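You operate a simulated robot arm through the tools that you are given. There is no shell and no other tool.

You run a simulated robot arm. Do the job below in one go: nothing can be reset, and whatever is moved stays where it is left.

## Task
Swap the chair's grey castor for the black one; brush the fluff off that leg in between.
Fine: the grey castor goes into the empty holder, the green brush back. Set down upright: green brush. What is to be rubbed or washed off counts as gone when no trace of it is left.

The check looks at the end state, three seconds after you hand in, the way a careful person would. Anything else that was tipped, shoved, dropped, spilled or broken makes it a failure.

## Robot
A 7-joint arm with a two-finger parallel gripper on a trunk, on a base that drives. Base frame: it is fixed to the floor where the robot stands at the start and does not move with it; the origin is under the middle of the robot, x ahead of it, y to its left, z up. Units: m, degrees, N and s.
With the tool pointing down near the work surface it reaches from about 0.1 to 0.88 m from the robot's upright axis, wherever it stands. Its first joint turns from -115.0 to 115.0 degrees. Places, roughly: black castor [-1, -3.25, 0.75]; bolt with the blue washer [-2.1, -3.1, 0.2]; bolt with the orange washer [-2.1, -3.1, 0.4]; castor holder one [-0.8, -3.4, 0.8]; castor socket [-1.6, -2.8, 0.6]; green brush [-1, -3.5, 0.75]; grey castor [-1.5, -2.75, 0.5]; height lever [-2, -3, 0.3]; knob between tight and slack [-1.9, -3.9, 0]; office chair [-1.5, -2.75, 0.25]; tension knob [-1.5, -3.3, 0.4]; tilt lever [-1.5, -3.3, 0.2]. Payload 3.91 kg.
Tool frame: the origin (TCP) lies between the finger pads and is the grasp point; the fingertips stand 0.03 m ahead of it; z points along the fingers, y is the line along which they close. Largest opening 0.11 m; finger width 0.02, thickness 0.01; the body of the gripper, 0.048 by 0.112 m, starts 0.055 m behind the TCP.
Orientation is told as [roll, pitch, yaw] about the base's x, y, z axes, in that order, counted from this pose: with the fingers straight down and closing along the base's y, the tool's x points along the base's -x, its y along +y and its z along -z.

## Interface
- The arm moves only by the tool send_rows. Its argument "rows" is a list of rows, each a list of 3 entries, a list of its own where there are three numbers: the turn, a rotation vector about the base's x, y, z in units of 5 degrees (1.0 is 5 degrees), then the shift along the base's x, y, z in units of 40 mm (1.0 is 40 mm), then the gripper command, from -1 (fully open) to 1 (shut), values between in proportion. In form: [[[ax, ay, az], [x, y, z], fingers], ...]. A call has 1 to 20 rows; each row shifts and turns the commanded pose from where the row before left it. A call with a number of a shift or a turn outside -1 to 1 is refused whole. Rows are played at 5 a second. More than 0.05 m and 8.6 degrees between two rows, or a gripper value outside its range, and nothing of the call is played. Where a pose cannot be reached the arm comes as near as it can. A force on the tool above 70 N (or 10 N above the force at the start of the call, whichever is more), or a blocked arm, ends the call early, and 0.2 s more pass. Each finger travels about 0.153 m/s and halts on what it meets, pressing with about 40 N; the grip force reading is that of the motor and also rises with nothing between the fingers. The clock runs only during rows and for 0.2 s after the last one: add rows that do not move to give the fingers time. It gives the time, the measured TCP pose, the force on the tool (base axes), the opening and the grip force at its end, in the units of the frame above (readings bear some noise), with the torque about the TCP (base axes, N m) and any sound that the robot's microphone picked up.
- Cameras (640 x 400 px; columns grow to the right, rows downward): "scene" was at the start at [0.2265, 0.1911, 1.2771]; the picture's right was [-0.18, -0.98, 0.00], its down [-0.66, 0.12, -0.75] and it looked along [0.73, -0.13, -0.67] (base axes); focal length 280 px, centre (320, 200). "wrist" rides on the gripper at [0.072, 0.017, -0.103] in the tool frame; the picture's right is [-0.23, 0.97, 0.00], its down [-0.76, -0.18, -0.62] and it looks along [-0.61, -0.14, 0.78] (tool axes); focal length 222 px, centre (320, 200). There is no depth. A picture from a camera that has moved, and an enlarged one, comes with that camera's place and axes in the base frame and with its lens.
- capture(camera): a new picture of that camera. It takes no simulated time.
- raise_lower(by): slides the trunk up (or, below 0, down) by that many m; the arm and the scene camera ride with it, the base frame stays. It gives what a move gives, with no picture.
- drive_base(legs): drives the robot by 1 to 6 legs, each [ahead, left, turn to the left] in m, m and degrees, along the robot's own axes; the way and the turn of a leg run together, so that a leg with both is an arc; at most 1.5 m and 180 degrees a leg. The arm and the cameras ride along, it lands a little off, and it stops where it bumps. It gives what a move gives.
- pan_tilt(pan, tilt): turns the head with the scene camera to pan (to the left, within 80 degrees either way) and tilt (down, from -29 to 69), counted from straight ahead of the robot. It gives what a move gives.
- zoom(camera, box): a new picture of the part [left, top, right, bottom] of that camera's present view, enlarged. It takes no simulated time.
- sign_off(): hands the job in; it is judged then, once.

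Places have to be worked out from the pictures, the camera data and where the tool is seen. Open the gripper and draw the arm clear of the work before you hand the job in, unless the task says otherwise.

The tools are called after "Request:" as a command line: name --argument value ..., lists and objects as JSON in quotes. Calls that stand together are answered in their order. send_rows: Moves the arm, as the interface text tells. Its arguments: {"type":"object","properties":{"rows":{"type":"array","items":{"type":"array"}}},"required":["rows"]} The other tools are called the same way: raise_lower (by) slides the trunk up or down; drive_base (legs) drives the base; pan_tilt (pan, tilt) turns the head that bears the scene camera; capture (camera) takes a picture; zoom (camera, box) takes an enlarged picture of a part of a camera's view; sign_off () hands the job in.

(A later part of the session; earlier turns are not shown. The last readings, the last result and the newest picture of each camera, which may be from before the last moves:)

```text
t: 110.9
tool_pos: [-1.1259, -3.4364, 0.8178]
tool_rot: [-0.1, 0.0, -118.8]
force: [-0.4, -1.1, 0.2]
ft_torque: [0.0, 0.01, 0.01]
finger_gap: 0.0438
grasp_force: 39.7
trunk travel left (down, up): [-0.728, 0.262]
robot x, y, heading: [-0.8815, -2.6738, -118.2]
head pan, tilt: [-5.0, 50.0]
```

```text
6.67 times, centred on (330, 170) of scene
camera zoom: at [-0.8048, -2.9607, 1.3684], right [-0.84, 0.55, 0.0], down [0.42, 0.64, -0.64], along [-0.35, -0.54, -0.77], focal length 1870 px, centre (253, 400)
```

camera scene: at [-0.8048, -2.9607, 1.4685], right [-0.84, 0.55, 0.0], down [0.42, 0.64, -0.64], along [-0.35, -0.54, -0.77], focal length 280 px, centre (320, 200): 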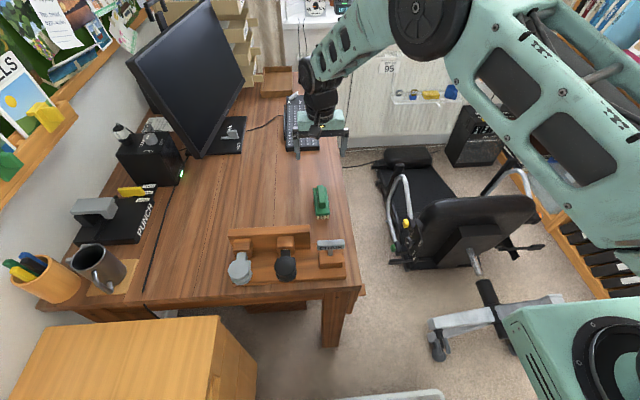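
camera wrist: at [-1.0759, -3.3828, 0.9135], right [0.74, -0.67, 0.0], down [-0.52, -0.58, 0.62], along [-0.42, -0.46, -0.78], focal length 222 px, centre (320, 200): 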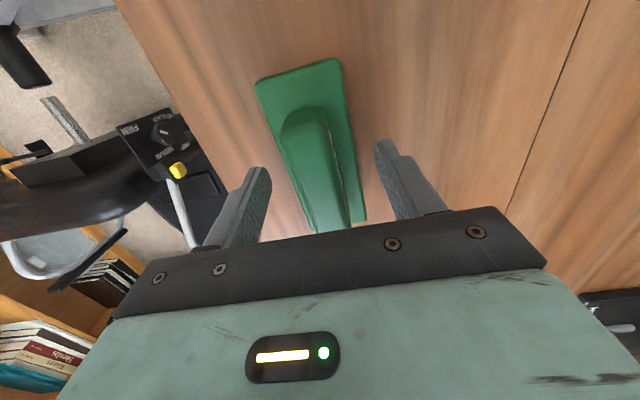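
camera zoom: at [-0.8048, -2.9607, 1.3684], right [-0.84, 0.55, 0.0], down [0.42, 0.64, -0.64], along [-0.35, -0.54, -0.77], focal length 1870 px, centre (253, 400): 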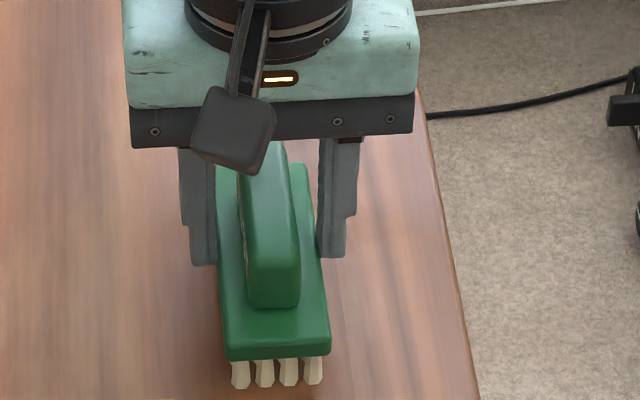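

Still the base width, so the brush stands taller than estimated. I open, raise 11 mm more and try the handle again.

Request:
send_rows --rows '[[[0, 0, 0], [0, 0, 0], -0.2], [[0, 0, 0], [0, 0, 0], -0.2], [[0, 0, 0], [0, 0, 0.28], -0.2], [[0, 0, 0], [0, 0, 0], 0.3], [[0, 0, 0], [0, 0, 0], 1], [[0, 0, 0], [0, 0, 0], 1], [[0, 0, 0], [0, 0, 0], 1]]'

Request:
zoom --camera "scene" --box '[300, 140, 360, 200]'

```text
t: 112.5
tool_pos: [-1.125, -3.4364, 0.828]
tool_rot: [-0.2, 0.1, -118.8]
force: [-0.1, 1.1, -0.2]
ft_torque: [-0.02, -0.06, -0.03]
finger_gap: 0.0209
grasp_force: 40.0
trunk travel left (down, up): [-0.728, 0.262]
robot x, y, heading: [-0.8708, -2.6724, -118.3]
head pan, tilt: [-5.0, 50.0]
```

```text
6.67 times, centred on (330, 170) of scene
camera zoom: at [-0.8048, -2.9607, 1.3684], right [-0.84, 0.55, 0.0], down [0.42, 0.64, -0.64], along [-0.35, -0.54, -0.77], focal length 1870 px, centre (253, 400)
```

zoom: 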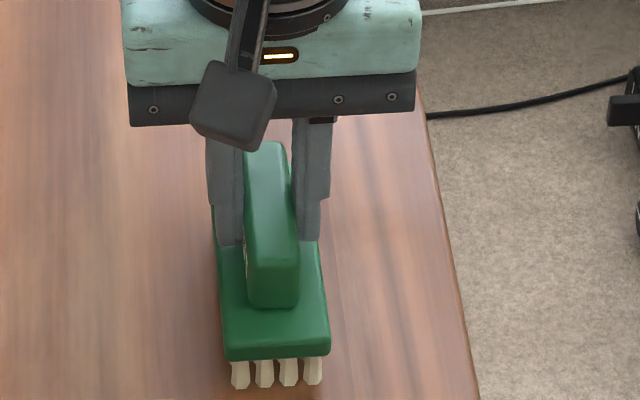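

Gap 20.9 mm with 40 N: the handle is gripped. I note this pose (-1.125, -3.436, 0.828, yaw -118.8) for putting it back, and lift with the trunk.

Request:
raise_lower --by 0.15

Request:
capture --camera "scene"

Request:
capture --camera "wrist"

```text
t: 114.2
tool_pos: [-1.1266, -3.4367, 0.9784]
tool_rot: [-0.2, 0.0, -118.9]
force: [-0.4, 0.3, -1.4]
ft_torque: [-0.02, -0.03, -0.04]
finger_gap: 0.0209
grasp_force: 40.1
trunk travel left (down, up): [-0.878, 0.112]
robot x, y, heading: [-0.8783, -2.674, -118.3]
head pan, tilt: [-5.0, 50.0]
```

```text
taken
camera scene: at [-0.8048, -2.9607, 1.5184], right [-0.84, 0.55, 0.0], down [0.42, 0.64, -0.64], along [-0.35, -0.54, -0.77], focal length 280 px, centre (320, 200)
```

scene: 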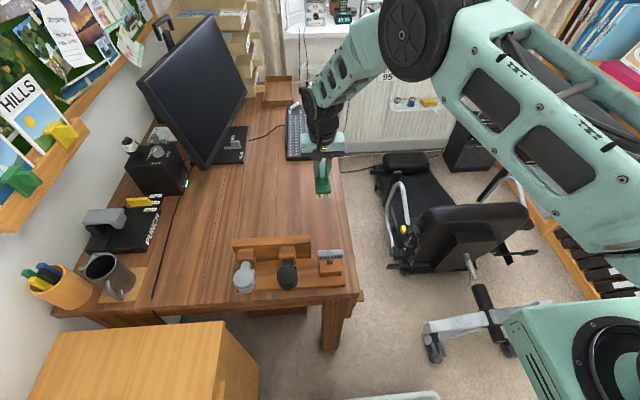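

```text
taken
camera wrist: at [-1.076, -3.3819, 1.0822], right [0.74, -0.67, 0.0], down [-0.52, -0.58, 0.62], along [-0.42, -0.46, -0.78], focal length 222 px, centre (320, 200)
```

wrist: 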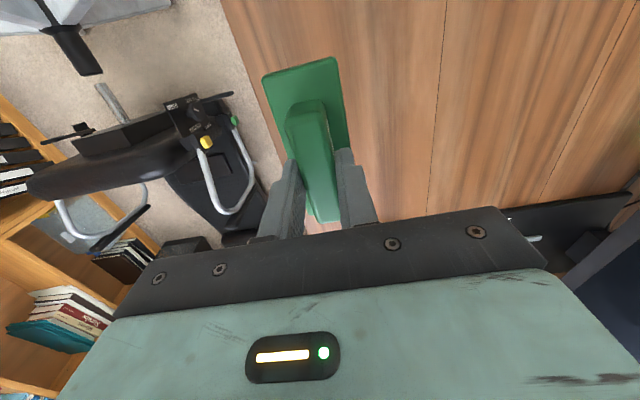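

The brush is up. I raise a bit more, retract the arm toward my right front (above everything on the desk), then drive back 0.32 m and right 0.41 m to the place in front of the chair.

Request:
raise_lower --by 0.06

Request:
send_rows --rows '[[[0, 0, 0], [-0.4625, 0.7425, 0], 1], [[0, 0, 0], [-0.4625, 0.7425, 0], 1], [[0, 0, 0], [-0.4625, 0.7425, 0], 1], [[0, 0, 0], [-0.4625, 0.7425, 0], 1], [[0, 0, 0], [-0.4625, 0.7425, 0], 1], [[0, 0, 0], [-0.4625, 0.7425, 0], 1], [[0, 0, 0], [-0.4625, 0.7425, 0], 1], [[0, 0, 0], [-0.4625, 0.7425, 0], 1], [[0, 0, 0], [0, 0, 0], 1]]'

Request:
drive_base --legs '[[-0.32, 0, 0], [0, -0.41, 0]]'

Request:
capture --camera "scene"

```text
t: 115.2
tool_pos: [-1.1251, -3.437, 1.0379]
tool_rot: [-0.1, 0.1, -118.8]
force: [-0.1, 0.5, -0.8]
ft_torque: [0.0, 0.0, 0.01]
finger_gap: 0.021
grasp_force: 39.7
trunk travel left (down, up): [-0.938, 0.052]
robot x, y, heading: [-0.8797, -2.6758, -118.4]
head pan, tilt: [-5.0, 50.0]
```

```text
t: 117.2
tool_pos: [-1.273, -3.1994, 1.0376]
tool_rot: [-0.1, 0.0, -118.8]
force: [0.3, 0.7, -0.7]
ft_torque: [0.0, 0.0, 0.01]
finger_gap: 0.021
grasp_force: 40.2
trunk travel left (down, up): [-0.938, 0.052]
robot x, y, heading: [-0.8734, -2.6762, -118.0]
head pan, tilt: [-5.0, 50.0]
```

```text
t: 121.5
tool_pos: [-1.4748, -2.7302, 1.0382]
tool_rot: [-0.1, 0.0, -118.5]
force: [0.6, -0.3, -1.3]
ft_torque: [-0.02, -0.03, 0.02]
finger_gap: 0.021
grasp_force: 40.9
trunk travel left (down, up): [-0.938, 0.052]
robot x, y, heading: [-1.0805, -2.2053, -117.5]
head pan, tilt: [-5.0, 50.0]
```

```text
taken
camera scene: at [-1.008, -2.4885, 1.5784], right [-0.84, 0.54, 0.0], down [0.42, 0.64, -0.64], along [-0.35, -0.54, -0.77], focal length 280 px, centre (320, 200)
```

scene: 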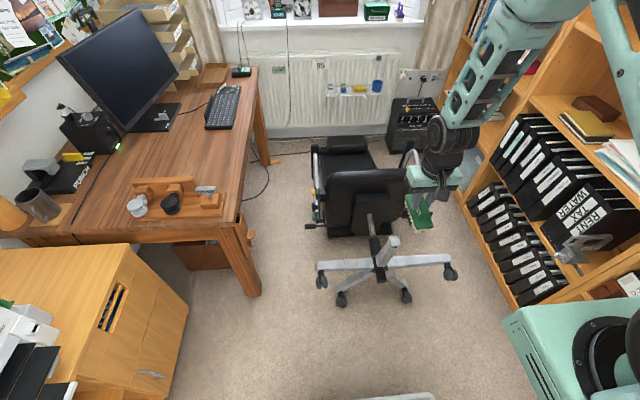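

I am before the chair again with the brush. I zoom on the leg's front from this higher angle to find the fluff.

Request:
zoom --camera "scene" --box '[360, 225, 420, 285]'

Request:
zoom --camera "scene" --box '[310, 215, 470, 315]'

```text
6.67 times, centred on (390, 255) of scene
camera zoom: at [-1.008, -2.4885, 1.5784], right [-0.84, 0.54, 0.0], down [0.42, 0.64, -0.64], along [-0.35, -0.54, -0.77], focal length 1870 px, centre (-147, -167)
```

zoom: 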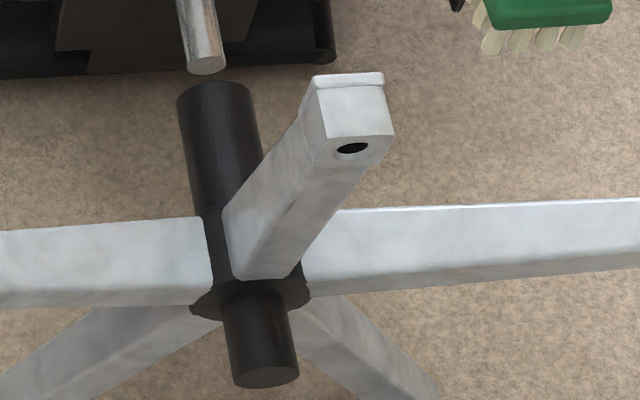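

```text
4.00 times, centred on (390, 265) of scene
camera zoom: at [-1.008, -2.4885, 1.5784], right [-0.84, 0.54, 0.0], down [0.42, 0.64, -0.64], along [-0.35, -0.54, -0.77], focal length 1122 px, centre (40, -60)
```

zoom: 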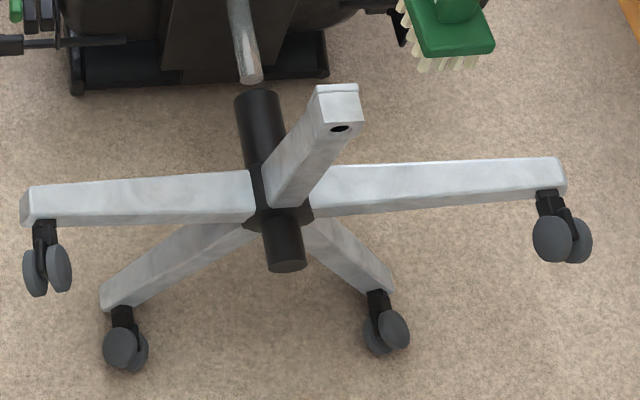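

No tuft is visible from this high angle. I back the base off 8 cm for room, turn the brush to point level at the leg (same 120° turn as before), then will lower the trunk and inspect the front face up close.

Request:
drive_base --legs '[[-0.08, 0, 0]]'

Request:
send_rows --rows '[[[0, 0, 0], [0, 0, 0.8], 1], [[-0.9888, -0.2929, -0.7292], [0, 0, 0], 1], [[-0.9888, -0.2929, -0.7292], [0, 0, 0], 1], [[-0.9888, -0.2929, -0.7292], [0, 0, 0], 1], [[-0.9888, -0.2929, -0.7292], [0, 0, 0], 1], [[-0.9888, -0.2929, -0.7292], [0, 0, 0], 1], [[-0.9888, -0.2929, -0.7292], [0, 0, 0], 1], [[-0.9888, -0.2929, -0.7292], [0, 0, 0], 1], [[-0.9888, -0.2929, -0.7292], [0, 0, 0], 1], [[-0.9888, -0.2929, -0.7292], [0, 0, 0], 1], [[-0.9888, -0.2929, -0.7292], [0, 0, 0], 1], [[-0.9888, -0.2929, -0.7292], [0, 0, 0], 1], [[-0.9888, -0.2929, -0.7292], [0, 0, 0], 1], [[-0.9888, -0.2929, -0.7292], [0, 0, 0], 1], [[-0.9888, -0.2929, -0.7292], [0, 0, 0], 1], [[-0.9888, -0.2929, -0.7292], [0, 0, 0], 1], [[-0.9888, -0.2929, -0.7292], [0, 0, 0], 1], [[-0.9888, -0.2929, -0.7292], [0, 0, 0], 1], [[-0.9888, -0.2929, -0.7292], [0, 0, 0], 1], [[-0.9888, -0.2929, -0.7292], [0, 0, 0], 1]]'

Request:
capture --camera "scene"

Request:
capture --camera "wrist"

```text
t: 122.5
tool_pos: [-1.4371, -2.6602, 1.0375]
tool_rot: [-0.1, -0.1, -118.4]
force: [-0.4, 0.1, -0.5]
ft_torque: [-0.01, -0.02, 0.01]
finger_gap: 0.0208
grasp_force: 40.2
trunk travel left (down, up): [-0.938, 0.052]
robot x, y, heading: [-1.046, -2.1312, -117.7]
head pan, tilt: [-5.0, 50.0]
```

```text
t: 126.7
tool_pos: [-1.4373, -2.6597, 1.0699]
tool_rot: [89.8, 0.0, 151.3]
force: [-0.2, -0.6, -0.5]
ft_torque: [0.03, -0.03, 0.02]
finger_gap: 0.0209
grasp_force: 39.9
trunk travel left (down, up): [-0.938, 0.052]
robot x, y, heading: [-1.0493, -2.132, -118.0]
head pan, tilt: [-5.0, 50.0]
```

```text
taken
camera scene: at [-0.9709, -2.418, 1.5785], right [-0.84, 0.54, 0.0], down [0.42, 0.64, -0.64], along [-0.35, -0.54, -0.77], focal length 280 px, centre (320, 200)
```

scene: 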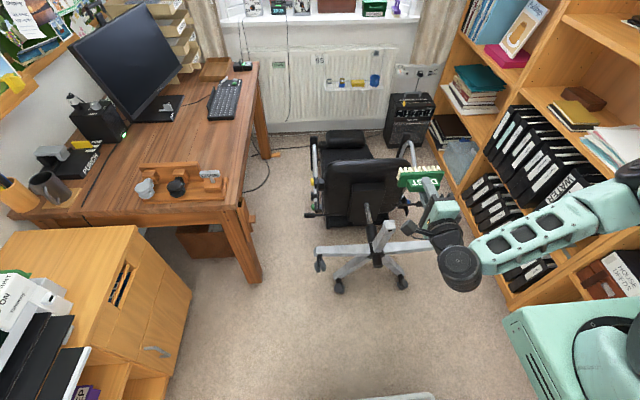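

```text
taken
camera wrist: at [-1.3244, -2.6044, 1.0878], right [-0.2, 0.11, 0.97], down [-0.37, 0.91, -0.18], along [-0.91, -0.4, -0.14], focal length 222 px, centre (320, 200)
```

wrist: 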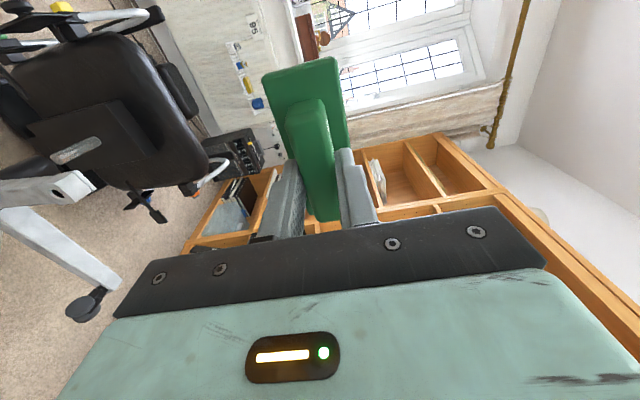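

Level with the brush pointing at the leg; its tip is about 0.11 m short of the leg front. I lower the trunk 0.47 m to bring it to z≈0.60, a posture used before without trouble.

Request:
raise_lower --by -0.47

Request:
capture --camera "wrist"

Request:
capture --camera "scene"

```text
refused: -0.47 is not a number from -0.4 to 0.4
```

```text
taken
camera wrist: at [-1.3244, -2.6044, 1.0878], right [-0.2, 0.11, 0.97], down [-0.37, 0.91, -0.18], along [-0.91, -0.4, -0.14], focal length 222 px, centre (320, 200)
```

wrist: 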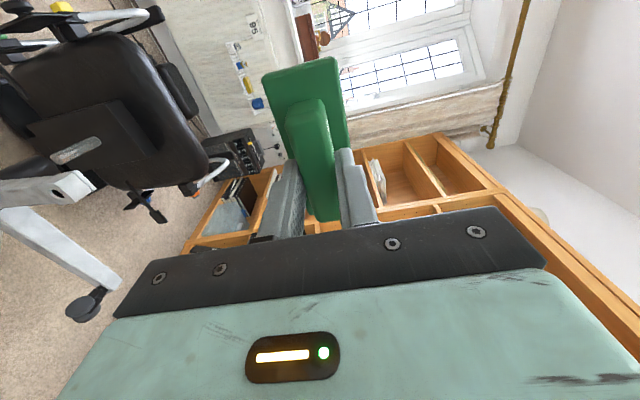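

```text
taken
camera scene: at [-0.9709, -2.418, 1.5785], right [-0.84, 0.54, 0.0], down [0.42, 0.64, -0.64], along [-0.35, -0.54, -0.77], focal length 280 px, centre (320, 200)
```

scene: 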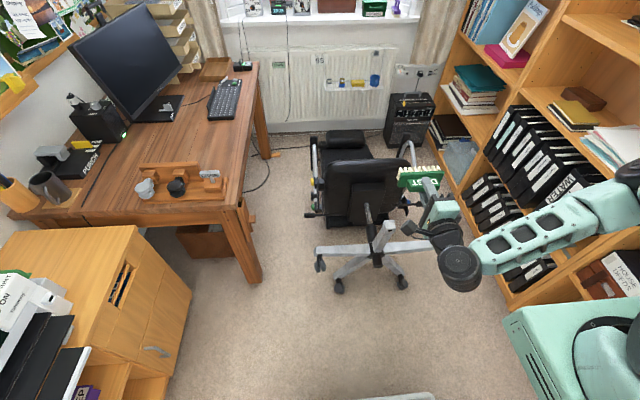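

The trunk takes at most 0.4 m per call, so I split it: 0.3 m first, then look.

Request:
raise_lower --by -0.3

Request:
capture --camera "wrist"

Request:
zoom --camera "scene" --box '[300, 170, 500, 310]'

```text
t: 129.7
tool_pos: [-1.437, -2.6591, 0.7704]
tool_rot: [89.8, -0.1, 151.5]
force: [0.3, -0.3, -1.5]
ft_torque: [0.03, -0.04, -0.03]
finger_gap: 0.021
grasp_force: 40.2
trunk travel left (down, up): [-0.638, 0.352]
robot x, y, heading: [-1.0501, -2.1294, -117.8]
head pan, tilt: [-5.0, 50.0]
```

```text
taken
camera wrist: at [-1.3245, -2.6044, 0.7876], right [-0.2, 0.1, 0.97], down [-0.37, 0.91, -0.17], along [-0.91, -0.4, -0.14], focal length 222 px, centre (320, 200)
```

wrist: 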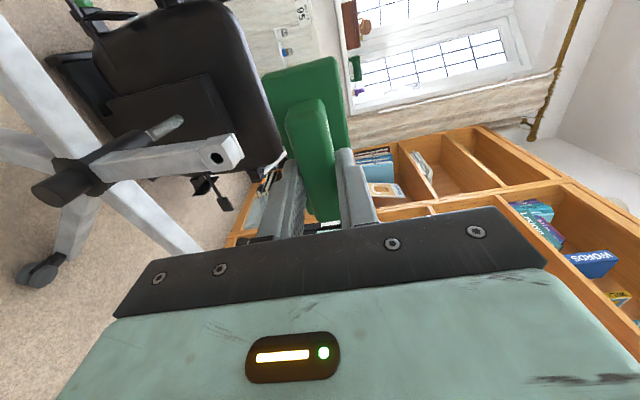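

```text
2.86 times, centred on (400, 240) of scene
camera zoom: at [-0.9709, -2.4181, 1.2785], right [-0.84, 0.54, 0.0], down [0.42, 0.64, -0.64], along [-0.35, -0.54, -0.77], focal length 802 px, centre (91, 86)
```

zoom: 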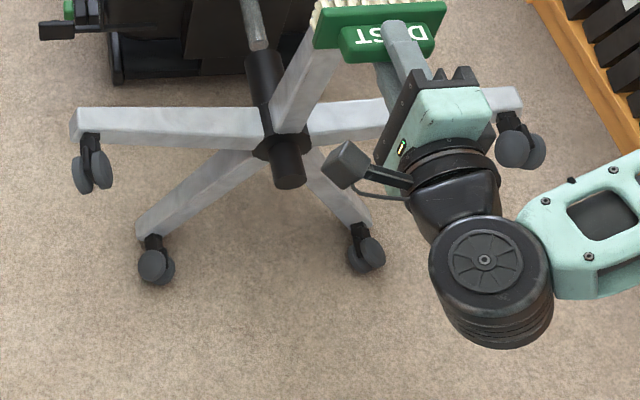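

Now the wrist camera sees the leg's front at close range; I zoom there.

Request:
zoom --camera "wrist" --box '[80, 120, 260, 215]'

Request:
zoom --camera "wrist" --box '[130, 125, 230, 190]'

```text
3.56 times, centred on (170, 168) of wrist
camera zoom: at [-1.3245, -2.6044, 0.7876], right [-0.2, 0.1, 0.97], down [-0.37, 0.91, -0.17], along [-0.91, -0.4, -0.14], focal length 790 px, centre (853, 316)
```

zoom: 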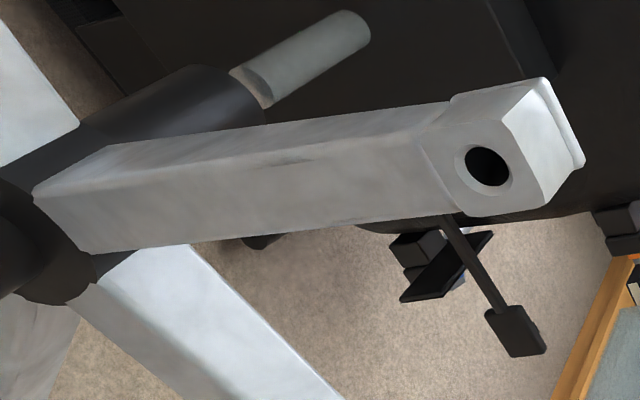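

```text
6.15 times, centred on (180, 158) of wrist
camera zoom: at [-1.3245, -2.6044, 0.7876], right [-0.2, 0.1, 0.97], down [-0.37, 0.91, -0.17], along [-0.91, -0.4, -0.14], focal length 1367 px, centre (1182, 462)
```

zoom: 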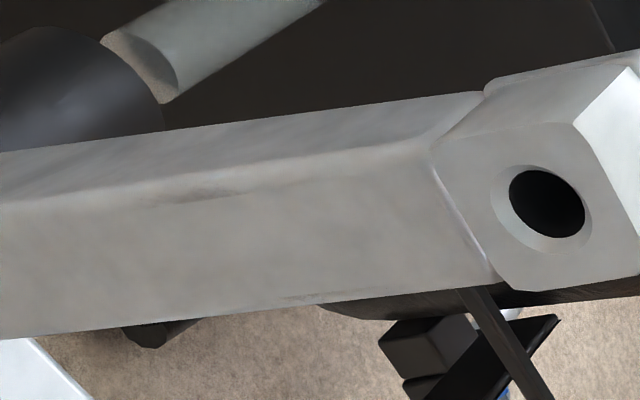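

Only edge wear on the front as well. The right face is the one I've seen worst, so I swing the tool to the right front of the leg (above its top), turned ~88° left, to look down at that face from ~0.3 m.

Request:
send_rows --rows '[[[0, 0, 0.98], [-0.226, -0.029, 0], 1], [[0, 0, 0.98], [-0.226, -0.029, 0], 1], [[0, 0, 0.98], [-0.226, -0.029, 0], 1], [[0, 0, 0.98], [-0.226, -0.029, 0], 1], [[0, 0, 0.98], [-0.226, -0.029, 0], 1], [[0, 0, 0.98], [-0.226, -0.029, 0], 1], [[0, 0, 0.98], [-0.226, -0.029, 0], 1], [[0, 0, 0.98], [-0.226, -0.029, 0], 1], [[0, 0, 0.98], [-0.226, -0.029, 0], 1], [[0, 0, 0.98], [-0.226, -0.029, 0], 1], [[0, 0, 0.98], [-0.226, -0.029, 0], 1], [[0, 0, 0.98], [-0.226, -0.029, 0], 1], [[0, 0, 0.98], [-0.226, -0.029, 0], 1], [[0, 0, 0.98], [-0.226, -0.029, 0], 1], [[0, 0, 0.98], [-0.226, -0.029, 0], 1], [[0, 0, 0.98], [-0.226, -0.029, 0], 1], [[0, 0, 0.98], [-0.226, -0.029, 0], 1], [[0, 0, 0.98], [-0.226, -0.029, 0], 1], [[0, 0, 0], [0, 0, 0], 1]]'

Request:
capture --camera "wrist"

Request:
capture --camera "scene"

```text
t: 133.7
tool_pos: [-1.5994, -2.6818, 0.7706]
tool_rot: [89.7, -0.1, -120.3]
force: [0.5, 0.2, -1.0]
ft_torque: [0.02, 0.03, -0.03]
finger_gap: 0.0211
grasp_force: 40.0
trunk travel left (down, up): [-0.638, 0.352]
robot x, y, heading: [-1.045, -2.1311, -117.9]
head pan, tilt: [-5.0, 50.0]
```

```text
taken
camera wrist: at [-1.6523, -2.5674, 0.7874], right [-0.11, -0.2, 0.97], down [-0.92, -0.34, -0.17], along [0.37, -0.92, -0.14], focal length 222 px, centre (320, 200)
```

wrist: 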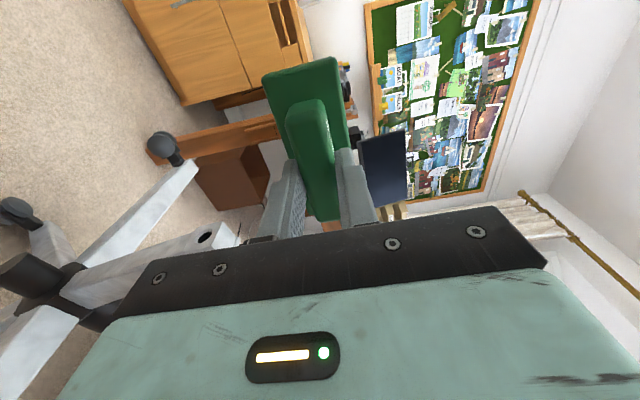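

```text
taken
camera scene: at [-0.9709, -2.4181, 1.2785], right [-0.84, 0.54, 0.0], down [0.42, 0.64, -0.64], along [-0.35, -0.54, -0.77], focal length 280 px, centre (320, 200)
```

scene: 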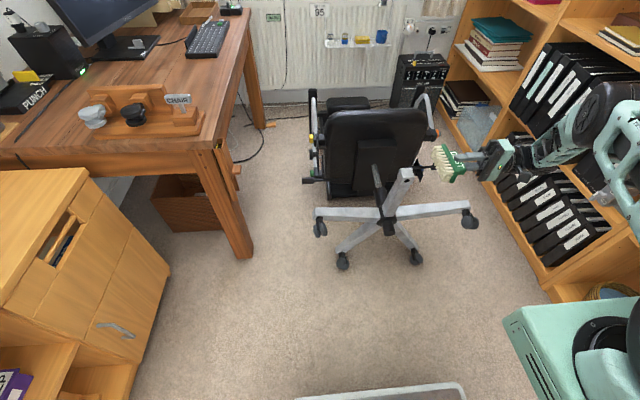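

The gripper body hides part of the leg; I shift 0.1 m further right and look again.

Request:
send_rows --rows '[[[0, 0, 0], [-0.85, -0.3, 0], 1], [[0, 0, 0], [-0.85, -0.3, 0], 1], [[0, 0, 0], [-0.85, -0.3, 0], 1], [[0, 0, 0], [0, 0, 0], 1]]'

Request:
capture --camera "wrist"

Request:
zoom --camera "wrist" --box '[60, 130, 240, 260]'

```text
t: 134.7
tool_pos: [-1.6584, -2.6977, 0.7709]
tool_rot: [89.8, -0.1, -120.4]
force: [-0.6, -0.4, -1.2]
ft_torque: [0.03, 0.05, -0.01]
finger_gap: 0.0212
grasp_force: 39.9
out of reach, approached as far as the arm can: row 2, 3
trunk travel left (down, up): [-0.638, 0.352]
robot x, y, heading: [-1.0456, -2.1333, -117.6]
head pan, tilt: [-5.0, 50.0]
```

```text
taken
camera wrist: at [-1.7102, -2.5823, 0.7888], right [-0.11, -0.2, 0.97], down [-0.92, -0.34, -0.17], along [0.37, -0.92, -0.14], focal length 222 px, centre (320, 200)
```

wrist: 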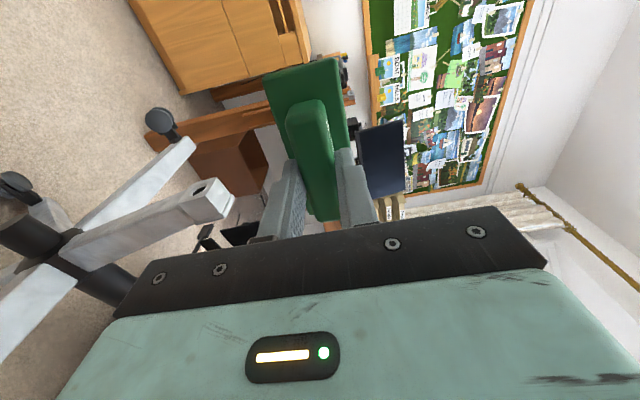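

```text
3.08 times, centred on (150, 195) of wrist
camera zoom: at [-1.7102, -2.5823, 0.7888], right [-0.11, -0.2, 0.97], down [-0.92, -0.34, -0.17], along [0.37, -0.92, -0.14], focal length 684 px, centre (843, 215)
```

zoom: 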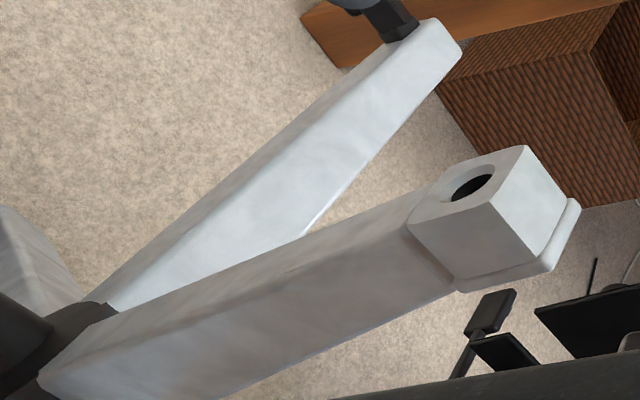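

Request:
zoom --camera "wrist" --box '[110, 185, 180, 230]'

Request:
zoom --camera "scene" --box '[375, 160, 425, 235]'

Request:
zoom --camera "scene" --box '[388, 180, 408, 200]'

```text
8.89 times, centred on (145, 208) of wrist
camera zoom: at [-1.7102, -2.5823, 0.7888], right [-0.11, -0.2, 0.97], down [-0.92, -0.34, -0.17], along [0.37, -0.92, -0.14], focal length 1974 px, centre (1876, 133)
```

zoom: 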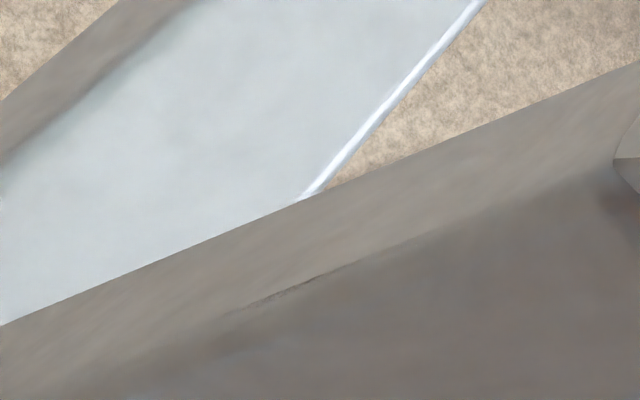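

```text
5.33 times, centred on (400, 198) of scene
camera zoom: at [-0.971, -2.4181, 1.2785], right [-0.84, 0.54, 0.0], down [0.42, 0.64, -0.64], along [-0.35, -0.54, -0.77], focal length 1496 px, centre (-107, 213)
```

zoom: 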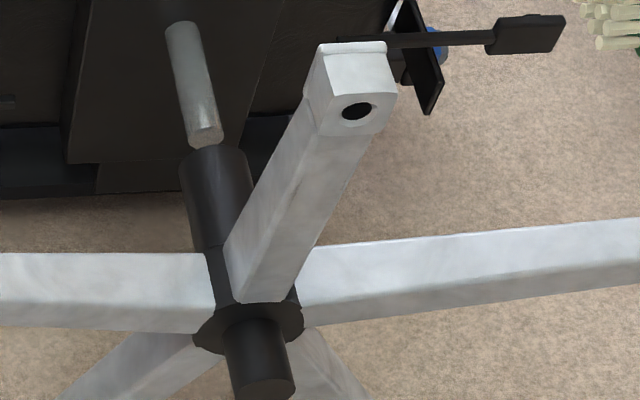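

```text
16.00 times, centred on (398, 190) of scene
camera zoom: at [-0.971, -2.4181, 1.2785], right [-0.84, 0.54, 0.0], down [0.42, 0.64, -0.64], along [-0.35, -0.54, -0.77], focal length 4488 px, centre (-928, 360)
```

zoom: 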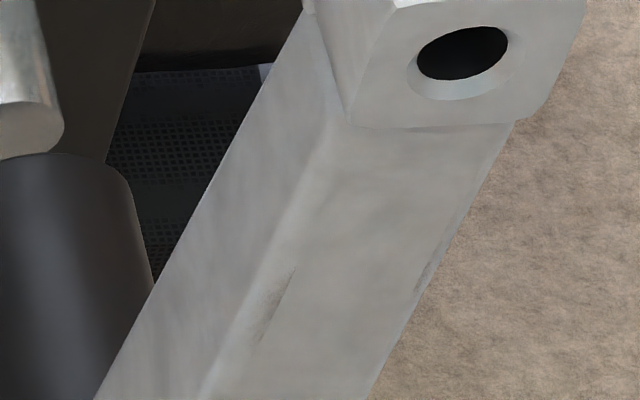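

At 16× magnification there is a brownish smudge with a straight inner border on the left front edge and a matching one on the right front edge: a fluff patch lying on the leg's front face around (-1.553, -2.806, z 0.525–0.555), mostly grey on grey. I swing the brush back to face the leg front, 4 cm short of it, at a safe height.

Request:
send_rows --rows '[[[0, 0, -0.984], [0.22, -0.017, 0], 1], [[0, 0, -0.984], [0.22, -0.017, 0], 1], [[0, 0, -0.984], [0.22, -0.017, 0], 1], [[0, 0, -0.984], [0.22, -0.017, 0], 1], [[0, 0, -0.984], [0.22, -0.017, 0], 1], [[0, 0, -0.984], [0.22, -0.017, 0], 1], [[0, 0, -0.984], [0.22, -0.017, 0], 1], [[0, 0, -0.984], [0.22, -0.017, 0], 1], [[0, 0, -0.984], [0.22, -0.017, 0], 1], [[0, 0, -0.984], [0.22, -0.017, 0], 1], [[0, 0, -0.984], [0.22, -0.017, 0], 1], [[0, 0, -0.984], [0.22, -0.017, 0], 1], [[0, 0, -0.984], [0.22, -0.017, 0], 1], [[0, 0, -0.984], [0.22, -0.017, 0], 1], [[0, 0, -0.984], [0.22, -0.017, 0], 1], [[0, 0, -0.984], [0.22, -0.017, 0], 1], [[0, 0, -0.984], [0.22, -0.017, 0], 1], [[0, 0, -0.984], [0.22, -0.017, 0], 1], [[0, 0, 0], [0, 0, 0], 1]]'

Request:
capture --camera "wrist"

Request:
zoom --camera "scene" --box '[320, 130, 480, 240]'

```text
t: 138.7
tool_pos: [-1.5002, -2.7093, 0.7705]
tool_rot: [89.8, -0.2, 151.0]
force: [0.2, -0.8, -1.0]
ft_torque: [-0.01, -0.02, 0.03]
finger_gap: 0.0209
grasp_force: 40.2
trunk travel left (down, up): [-0.638, 0.352]
robot x, y, heading: [-1.0468, -2.1367, -117.9]
head pan, tilt: [-5.0, 50.0]
```

```text
taken
camera wrist: at [-1.3869, -2.6544, 0.7885], right [-0.2, 0.1, 0.97], down [-0.36, 0.92, -0.17], along [-0.91, -0.39, -0.14], focal length 222 px, centre (320, 200)
```

wrist: 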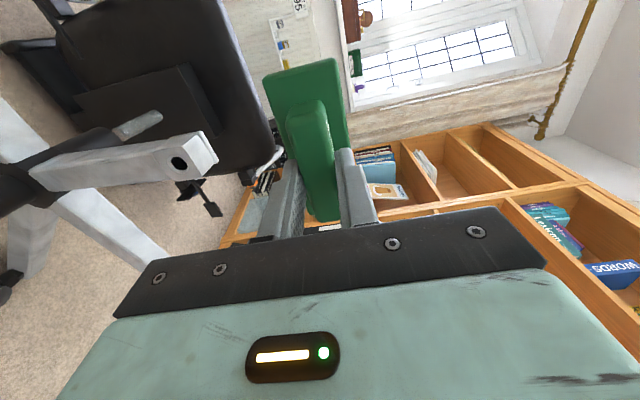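

```text
3.64 times, centred on (400, 185) of scene
camera zoom: at [-0.9709, -2.4181, 1.2785], right [-0.84, 0.54, 0.0], down [0.42, 0.64, -0.64], along [-0.35, -0.54, -0.77], focal length 1020 px, centre (29, 254)
```

zoom: 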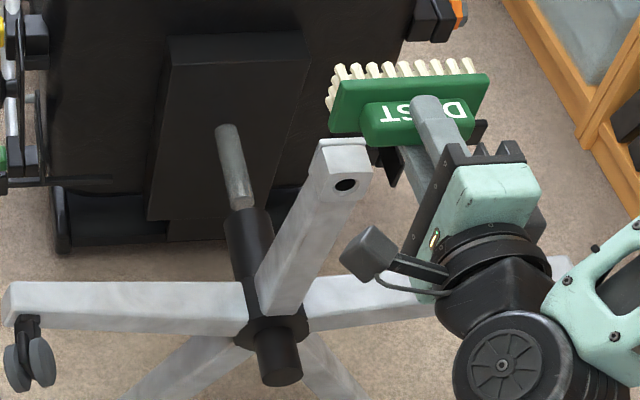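

Brush is level and faces the leg with ~37 mm clearance. I lower the trunk 0.22 m to bring it to the patch height.

Request:
raise_lower --by -0.22

Request:
capture --camera "wrist"

Request:
zoom --camera "scene" --box '[320, 90, 480, 200]'

```text
t: 141.0
tool_pos: [-1.4996, -2.708, 0.5517]
tool_rot: [89.7, -0.3, 151.1]
force: [0.2, 0.6, -0.9]
ft_torque: [0.03, -0.05, 0.0]
finger_gap: 0.0208
grasp_force: 39.3
trunk travel left (down, up): [-0.418, 0.572]
robot x, y, heading: [-1.0477, -2.1322, -117.9]
head pan, tilt: [-5.0, 50.0]
```

```text
taken
camera wrist: at [-1.387, -2.6543, 0.5684], right [-0.2, 0.1, 0.97], down [-0.37, 0.91, -0.17], along [-0.91, -0.39, -0.14], focal length 222 px, centre (320, 200)
```

wrist: 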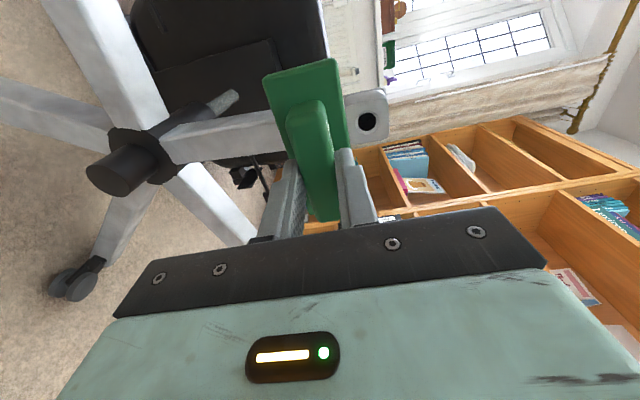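

```text
3.64 times, centred on (400, 145) of scene
camera zoom: at [-0.9709, -2.4181, 1.0585], right [-0.84, 0.54, 0.0], down [0.42, 0.64, -0.64], along [-0.35, -0.54, -0.77], focal length 1020 px, centre (29, 400)
```

zoom: 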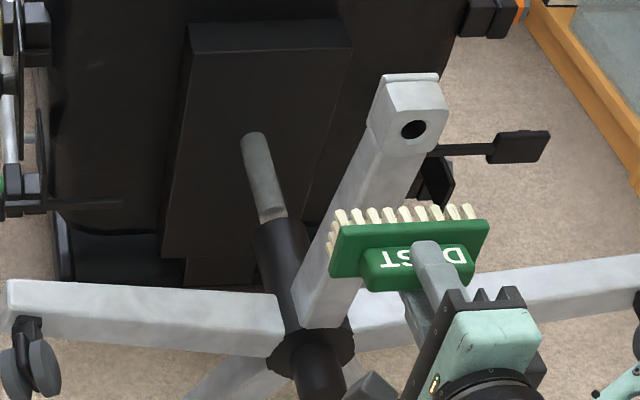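

The brush lines up with the leg once advanced. I approach in small steps, watching the force for contact.

Request:
send_rows --rows '[[[0, 0, 0], [-0.0606, -0.1093, 0], 1], [[0, 0, 0], [-0.0606, -0.1093, 0], 1], [[0, 0, 0], [-0.0606, -0.1093, 0], 1], [[0, 0, 0], [-0.0606, -0.1093, 0], 1], [[0, 0, 0], [-0.0606, -0.1093, 0], 1], [[0, 0, 0], [0, 0, 0], 1]]'

Request:
zoom --camera "scene" --box '[350, 100, 450, 180]'

```text
t: 142.4
tool_pos: [-1.5124, -2.7309, 0.5494]
tool_rot: [89.7, 0.0, 151.1]
force: [-0.2, 0.2, -2.2]
ft_torque: [0.02, -0.01, 0.01]
finger_gap: 0.0213
grasp_force: 40.1
trunk travel left (down, up): [-0.418, 0.572]
robot x, y, heading: [-1.0467, -2.132, -118.0]
head pan, tilt: [-5.0, 50.0]
```

```text
5.00 times, centred on (400, 140) of scene
camera zoom: at [-0.9709, -2.4181, 1.0585], right [-0.84, 0.54, 0.0], down [0.42, 0.64, -0.64], along [-0.35, -0.54, -0.77], focal length 1403 px, centre (-80, 500)
```

zoom: 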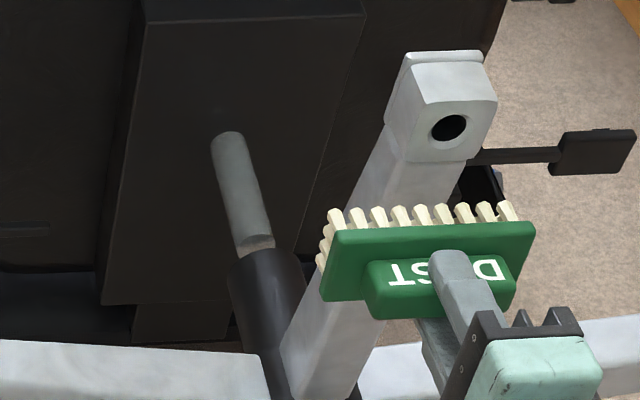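

Request:
send_rows --rows '[[[0, 0, 0], [-0.0364, -0.0656, 0], 1], [[0, 0, 0], [-0.0364, -0.0656, 0], 1], [[0, 0, 0], [-0.0364, -0.0656, 0], 1], [[0, 0, 0], [0, 0, 0], 1]]'

```text
t: 143.4
tool_pos: [-1.5179, -2.74, 0.5515]
tool_rot: [89.7, -0.2, 151.2]
force: [-0.2, -0.2, -0.4]
ft_torque: [0.02, -0.02, 0.01]
finger_gap: 0.0209
grasp_force: 40.2
trunk travel left (down, up): [-0.418, 0.572]
robot x, y, heading: [-1.0425, -2.1311, -117.9]
head pan, tilt: [-5.0, 50.0]
```

Request:
send_rows --rows '[[[0, 0, 0], [-0.0242, -0.0437, 0], 1], [[0, 0, 0], [-0.0242, -0.0437, 0], 1], [[0, 0, 0], [0, 0, 0], 1]]'

Request:
zoom --camera "scene" --box '[350, 100, 450, 180]'

Request:
zoom --camera "wrist" --box '[220, 40, 420, 180]'

```text
t: 144.2
tool_pos: [-1.5192, -2.7421, 0.5504]
tool_rot: [89.7, -0.1, 151.1]
force: [0.3, -0.6, -0.4]
ft_torque: [0.04, -0.01, 0.0]
finger_gap: 0.021
grasp_force: 39.9
trunk travel left (down, up): [-0.418, 0.572]
robot x, y, heading: [-1.0422, -2.1301, -117.8]
head pan, tilt: [-5.0, 50.0]
```

```text
5.00 times, centred on (400, 140) of scene
camera zoom: at [-0.9709, -2.4181, 1.0585], right [-0.84, 0.54, 0.0], down [0.42, 0.64, -0.64], along [-0.35, -0.54, -0.77], focal length 1403 px, centre (-80, 500)
```

zoom: 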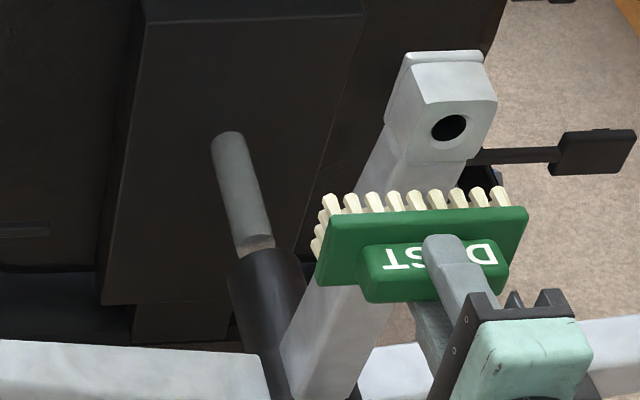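

```text
2.86 times, centred on (320, 110) of wrist
camera zoom: at [-1.4056, -2.6876, 0.5684], right [-0.2, 0.1, 0.97], down [-0.37, 0.91, -0.17], along [-0.91, -0.39, -0.14], focal length 635 px, centre (320, 457)
```

zoom: 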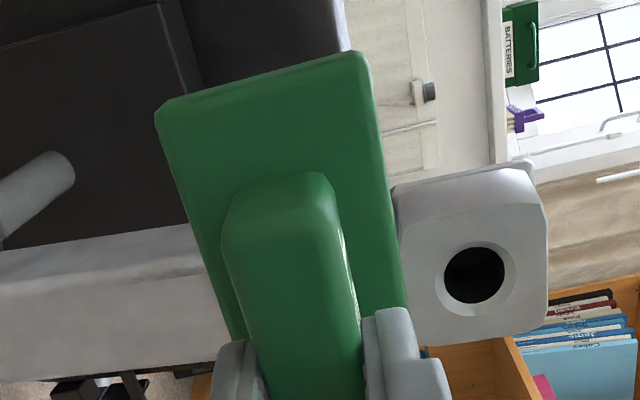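

No contact yet at this depth. I continue in 2 mm steps.

Request:
send_rows --rows '[[[0, 0, 0], [-0.0242, -0.0437, 0], 1], [[0, 0, 0], [-0.0242, -0.0437, 0], 1], [[0, 0, 0], [0, 0, 0], 1]]'

```text
t: 145.0
tool_pos: [-1.5205, -2.746, 0.5493]
tool_rot: [89.7, -0.1, 151.1]
force: [-0.1, -0.4, -1.1]
ft_torque: [0.04, -0.04, 0.02]
finger_gap: 0.021
grasp_force: 39.6
trunk travel left (down, up): [-0.418, 0.572]
robot x, y, heading: [-1.046, -2.1347, -118.0]
head pan, tilt: [-5.0, 50.0]
```

Request:
send_rows --rows '[[[0, 0, 0], [-0.0242, -0.0437, 0], 1], [[0, 0, 0], [-0.0242, -0.0437, 0], 1], [[0, 0, 0], [0, 0, 0], 1]]'

Request:
zoom --camera "scene" --box '[370, 115, 430, 165]'

```text
t: 145.8
tool_pos: [-1.5226, -2.7493, 0.5502]
tool_rot: [89.6, -0.2, 151.2]
force: [0.0, -0.7, -1.1]
ft_torque: [0.02, -0.04, -0.02]
finger_gap: 0.0214
grasp_force: 39.5
trunk travel left (down, up): [-0.418, 0.572]
robot x, y, heading: [-1.0456, -2.1334, -117.9]
head pan, tilt: [-5.0, 50.0]
```

```text
8.00 times, centred on (400, 140) of scene
camera zoom: at [-0.9709, -2.4181, 1.0585], right [-0.84, 0.54, 0.0], down [0.42, 0.64, -0.64], along [-0.35, -0.54, -0.77], focal length 2244 px, centre (-320, 680)
```

zoom: 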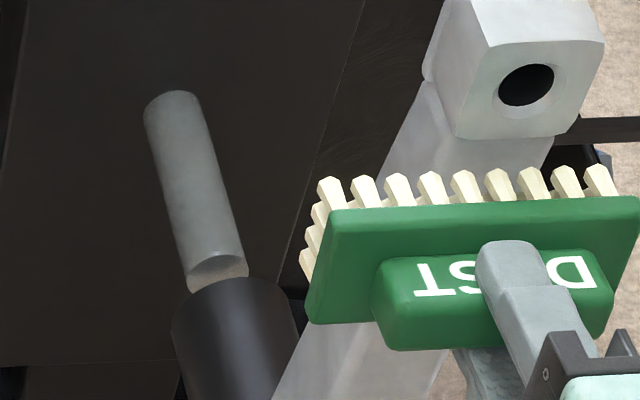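

Bristle tips are level with the socket block's face; the leg face below is set back a few mm more. I continue.

Request:
send_rows --rows '[[[0, 0, 0], [-0.0242, -0.0437, 0], 1], [[0, 0, 0], [-0.0242, -0.0437, 0], 1], [[0, 0, 0], [0, 0, 0], 1]]'

```text
t: 146.6
tool_pos: [-1.5252, -2.7519, 0.55]
tool_rot: [89.7, 0.0, 151.1]
force: [-0.4, -0.2, -0.7]
ft_torque: [0.07, -0.07, -0.02]
finger_gap: 0.021
grasp_force: 40.1
trunk travel left (down, up): [-0.418, 0.572]
robot x, y, heading: [-1.0441, -2.1334, -118.0]
head pan, tilt: [-5.0, 50.0]
```

Request:
send_rows --rows '[[[0, 0, 0], [-0.0242, -0.0437, 0], 1], [[0, 0, 0], [-0.0242, -0.0437, 0], 1], [[0, 0, 0], [0, 0, 0], 1]]'

```text
t: 147.4
tool_pos: [-1.5273, -2.7563, 0.5504]
tool_rot: [89.6, -0.2, 151.1]
force: [0.2, 0.0, -2.1]
ft_torque: [0.03, -0.03, -0.02]
finger_gap: 0.0211
grasp_force: 40.2
trunk travel left (down, up): [-0.418, 0.572]
robot x, y, heading: [-1.0444, -2.13, -117.8]
head pan, tilt: [-5.0, 50.0]
```

Request:
send_rows --rows '[[[0, 0, 0], [-0.0242, -0.0437, 0], 1], [[0, 0, 0], [-0.0242, -0.0437, 0], 1], [[0, 0, 0], [0, 0, 0], 1]]'

Request:
zoom --camera "scene" --box '[370, 115, 430, 165]'

Request:
zoom --camera "wrist" --box '[220, 40, 420, 180]'

```text
t: 148.2
tool_pos: [-1.5299, -2.7591, 0.5499]
tool_rot: [89.8, -0.1, 151.1]
force: [0.5, 0.2, -0.7]
ft_torque: [0.04, -0.03, -0.01]
finger_gap: 0.0211
grasp_force: 40.2
trunk travel left (down, up): [-0.418, 0.572]
robot x, y, heading: [-1.0419, -2.1274, -117.9]
head pan, tilt: [-5.0, 50.0]
```

```text
8.00 times, centred on (400, 140) of scene
camera zoom: at [-0.9709, -2.4181, 1.0585], right [-0.84, 0.54, 0.0], down [0.42, 0.64, -0.64], along [-0.35, -0.54, -0.77], focal length 2244 px, centre (-320, 680)
```

zoom: 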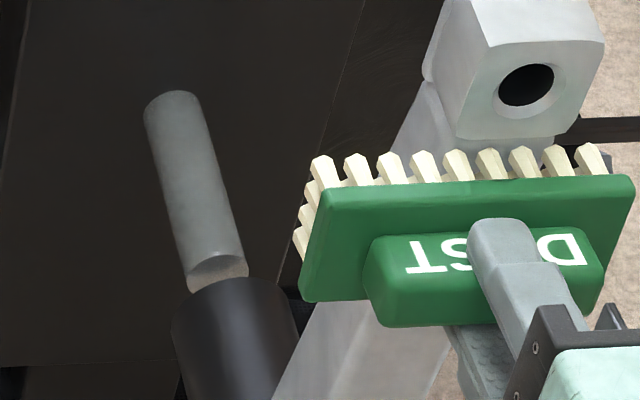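

```text
2.86 times, centred on (320, 110) of wrist
camera zoom: at [-1.4155, -2.7045, 0.5683], right [-0.2, 0.1, 0.97], down [-0.37, 0.91, -0.17], along [-0.91, -0.39, -0.14], focal length 635 px, centre (320, 457)
```

zoom: 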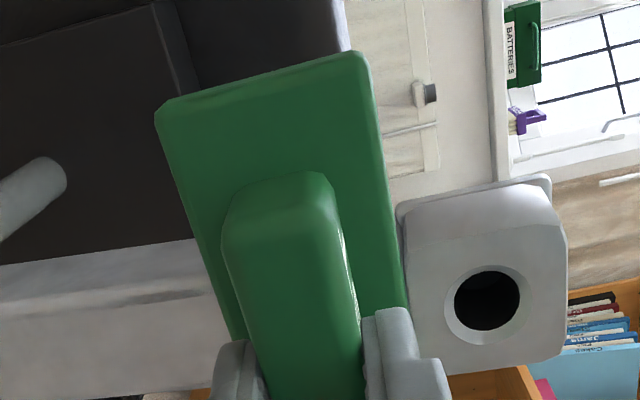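

Still no contact, tips are nearly at the leg. The left smudge shows at lower z than the brush (≈0.51). I keep approaching.

Request:
send_rows --rows '[[[0, 0, 0], [-0.0242, -0.0437, -0.05], 1], [[0, 0, 0], [-0.0242, -0.0437, -0.05], 1], [[0, 0, 0], [0, 0, 0], 1]]'

```text
t: 149.0
tool_pos: [-1.5306, -2.7637, 0.5477]
tool_rot: [89.8, -0.1, 151.2]
force: [11.6, 22.8, 5.7]
ft_torque: [-0.91, 0.44, 0.06]
finger_gap: 0.0216
grasp_force: 40.4
trunk travel left (down, up): [-0.418, 0.572]
robot x, y, heading: [-1.0477, -2.1358, -117.9]
head pan, tilt: [-5.0, 50.0]
```

Contact: 25 N. I back off 2 mm to lighten the pressure and stroke downward 5 cm in 1 cm rows.

Request:
send_rows --rows '[[[0, 0, 0], [0.0242, 0.0437, 0], 1], [[0, 0, 0], [0, 0, -0.25], 1], [[0, 0, 0], [0, 0, -0.25], 1], [[0, 0, 0], [0, 0, -0.25], 1], [[0, 0, 0], [0, 0, -0.25], 1], [[0, 0, 0], [0, 0, -0.25], 1], [[0, 0, 0], [0, 0, 0], 1]]'

Request:
zoom --camera "wrist" --box '[220, 40, 420, 180]'

Request:
zoom --camera "scene" --box '[370, 110, 430, 170]'

```text
t: 150.6
tool_pos: [-1.5297, -2.7607, 0.4965]
tool_rot: [89.7, -0.3, 151.1]
force: [-0.2, -0.5, -0.5]
ft_torque: [-0.01, 0.0, -0.01]
finger_gap: 0.0207
grasp_force: 40.2
trunk travel left (down, up): [-0.418, 0.572]
robot x, y, heading: [-1.0485, -2.1315, -117.9]
head pan, tilt: [-5.0, 50.0]
```

```text
2.86 times, centred on (320, 110) of wrist
camera zoom: at [-1.4164, -2.7059, 0.514], right [-0.2, 0.1, 0.97], down [-0.37, 0.91, -0.17], along [-0.91, -0.39, -0.14], focal length 635 px, centre (320, 457)
```

zoom: 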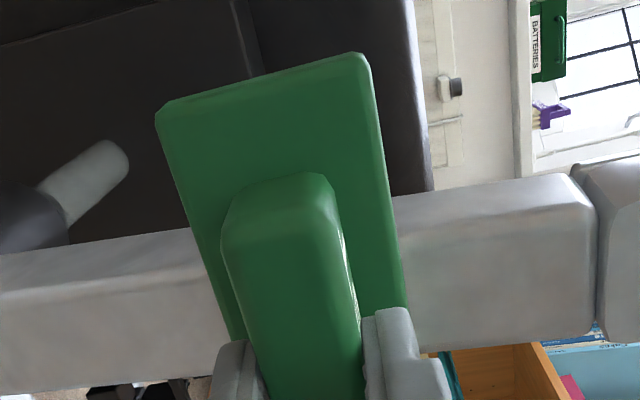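

```text
6.67 times, centred on (400, 140) of scene
camera zoom: at [-0.9708, -2.4181, 1.0585], right [-0.84, 0.54, 0.0], down [0.42, 0.64, -0.64], along [-0.35, -0.54, -0.77], focal length 1870 px, centre (-213, 600)
```

zoom: 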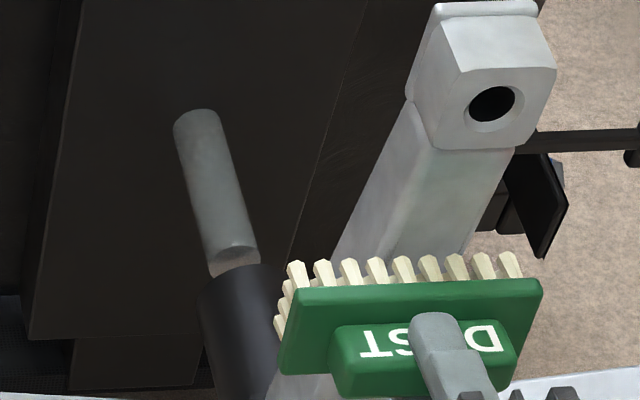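

At z 0.497 there is no more force, so the face recedes slightly lower down. I press in again by 2 mm steps until light contact.

Request:
send_rows --rows '[[[0, 0, 0], [-0.0242, -0.0437, 0], 1], [[0, 0, 0], [-0.0242, -0.0437, 0], 1], [[0, 0, 0], [0, 0, 0], 1]]'

```text
t: 151.4
tool_pos: [-1.5331, -2.7646, 0.4969]
tool_rot: [89.7, -0.2, 151.1]
force: [0.5, -0.2, -0.2]
ft_torque: [0.03, -0.03, 0.0]
finger_gap: 0.0207
grasp_force: 39.9
trunk travel left (down, up): [-0.418, 0.572]
robot x, y, heading: [-1.0462, -2.1292, -118.2]
head pan, tilt: [-5.0, 50.0]
```

Request:
send_rows --rows '[[[0, 0, 0], [-0.0242, -0.0437, 0], 1], [[0, 0, 0], [0, 0, 0], 1]]'

```text
t: 152.0
tool_pos: [-1.5337, -2.7663, 0.4965]
tool_rot: [89.7, -0.3, 151.1]
force: [-0.4, -0.1, -0.5]
ft_torque: [0.02, -0.04, -0.05]
finger_gap: 0.0206
grasp_force: 39.8
trunk travel left (down, up): [-0.418, 0.572]
robot x, y, heading: [-1.0465, -2.1359, -117.8]
head pan, tilt: [-5.0, 50.0]
```

Request:
send_rows --rows '[[[0, 0, 0], [-0.0242, -0.0437, 0], 1], [[0, 0, 0], [-0.0242, -0.0437, 0], 1], [[0, 0, 0], [0, 0, 0], 1]]'

Request:
zoom --camera "scene" --box '[370, 110, 430, 170]'

Request:
zoom --camera "wrist" --box '[220, 40, 420, 180]'

```text
t: 152.8
tool_pos: [-1.5347, -2.7691, 0.4969]
tool_rot: [89.7, -0.2, 151.1]
force: [2.6, 5.9, -1.3]
ft_torque: [-0.1, 0.06, 0.04]
finger_gap: 0.0212
grasp_force: 39.7
trunk travel left (down, up): [-0.418, 0.572]
robot x, y, heading: [-1.0477, -2.1323, -117.8]
head pan, tilt: [-5.0, 50.0]
```

```text
6.67 times, centred on (400, 140) of scene
camera zoom: at [-0.9708, -2.418, 1.0585], right [-0.84, 0.54, 0.0], down [0.42, 0.64, -0.64], along [-0.35, -0.54, -0.77], focal length 1870 px, centre (-213, 600)
```

zoom: 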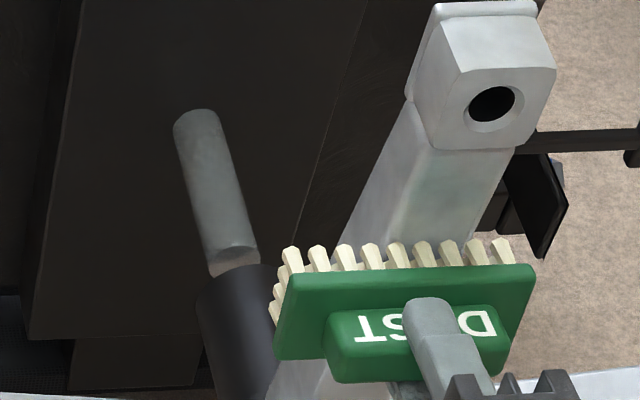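

```text
2.86 times, centred on (320, 110) of wrist
camera zoom: at [-1.4212, -2.7144, 0.5142], right [-0.2, 0.1, 0.97], down [-0.37, 0.91, -0.17], along [-0.91, -0.39, -0.14], focal length 635 px, centre (320, 457)
```

zoom: 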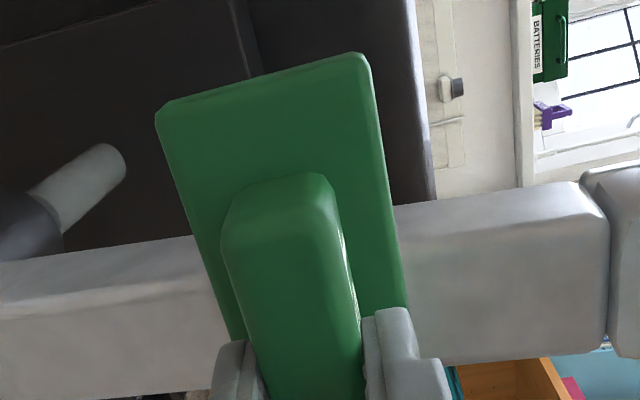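

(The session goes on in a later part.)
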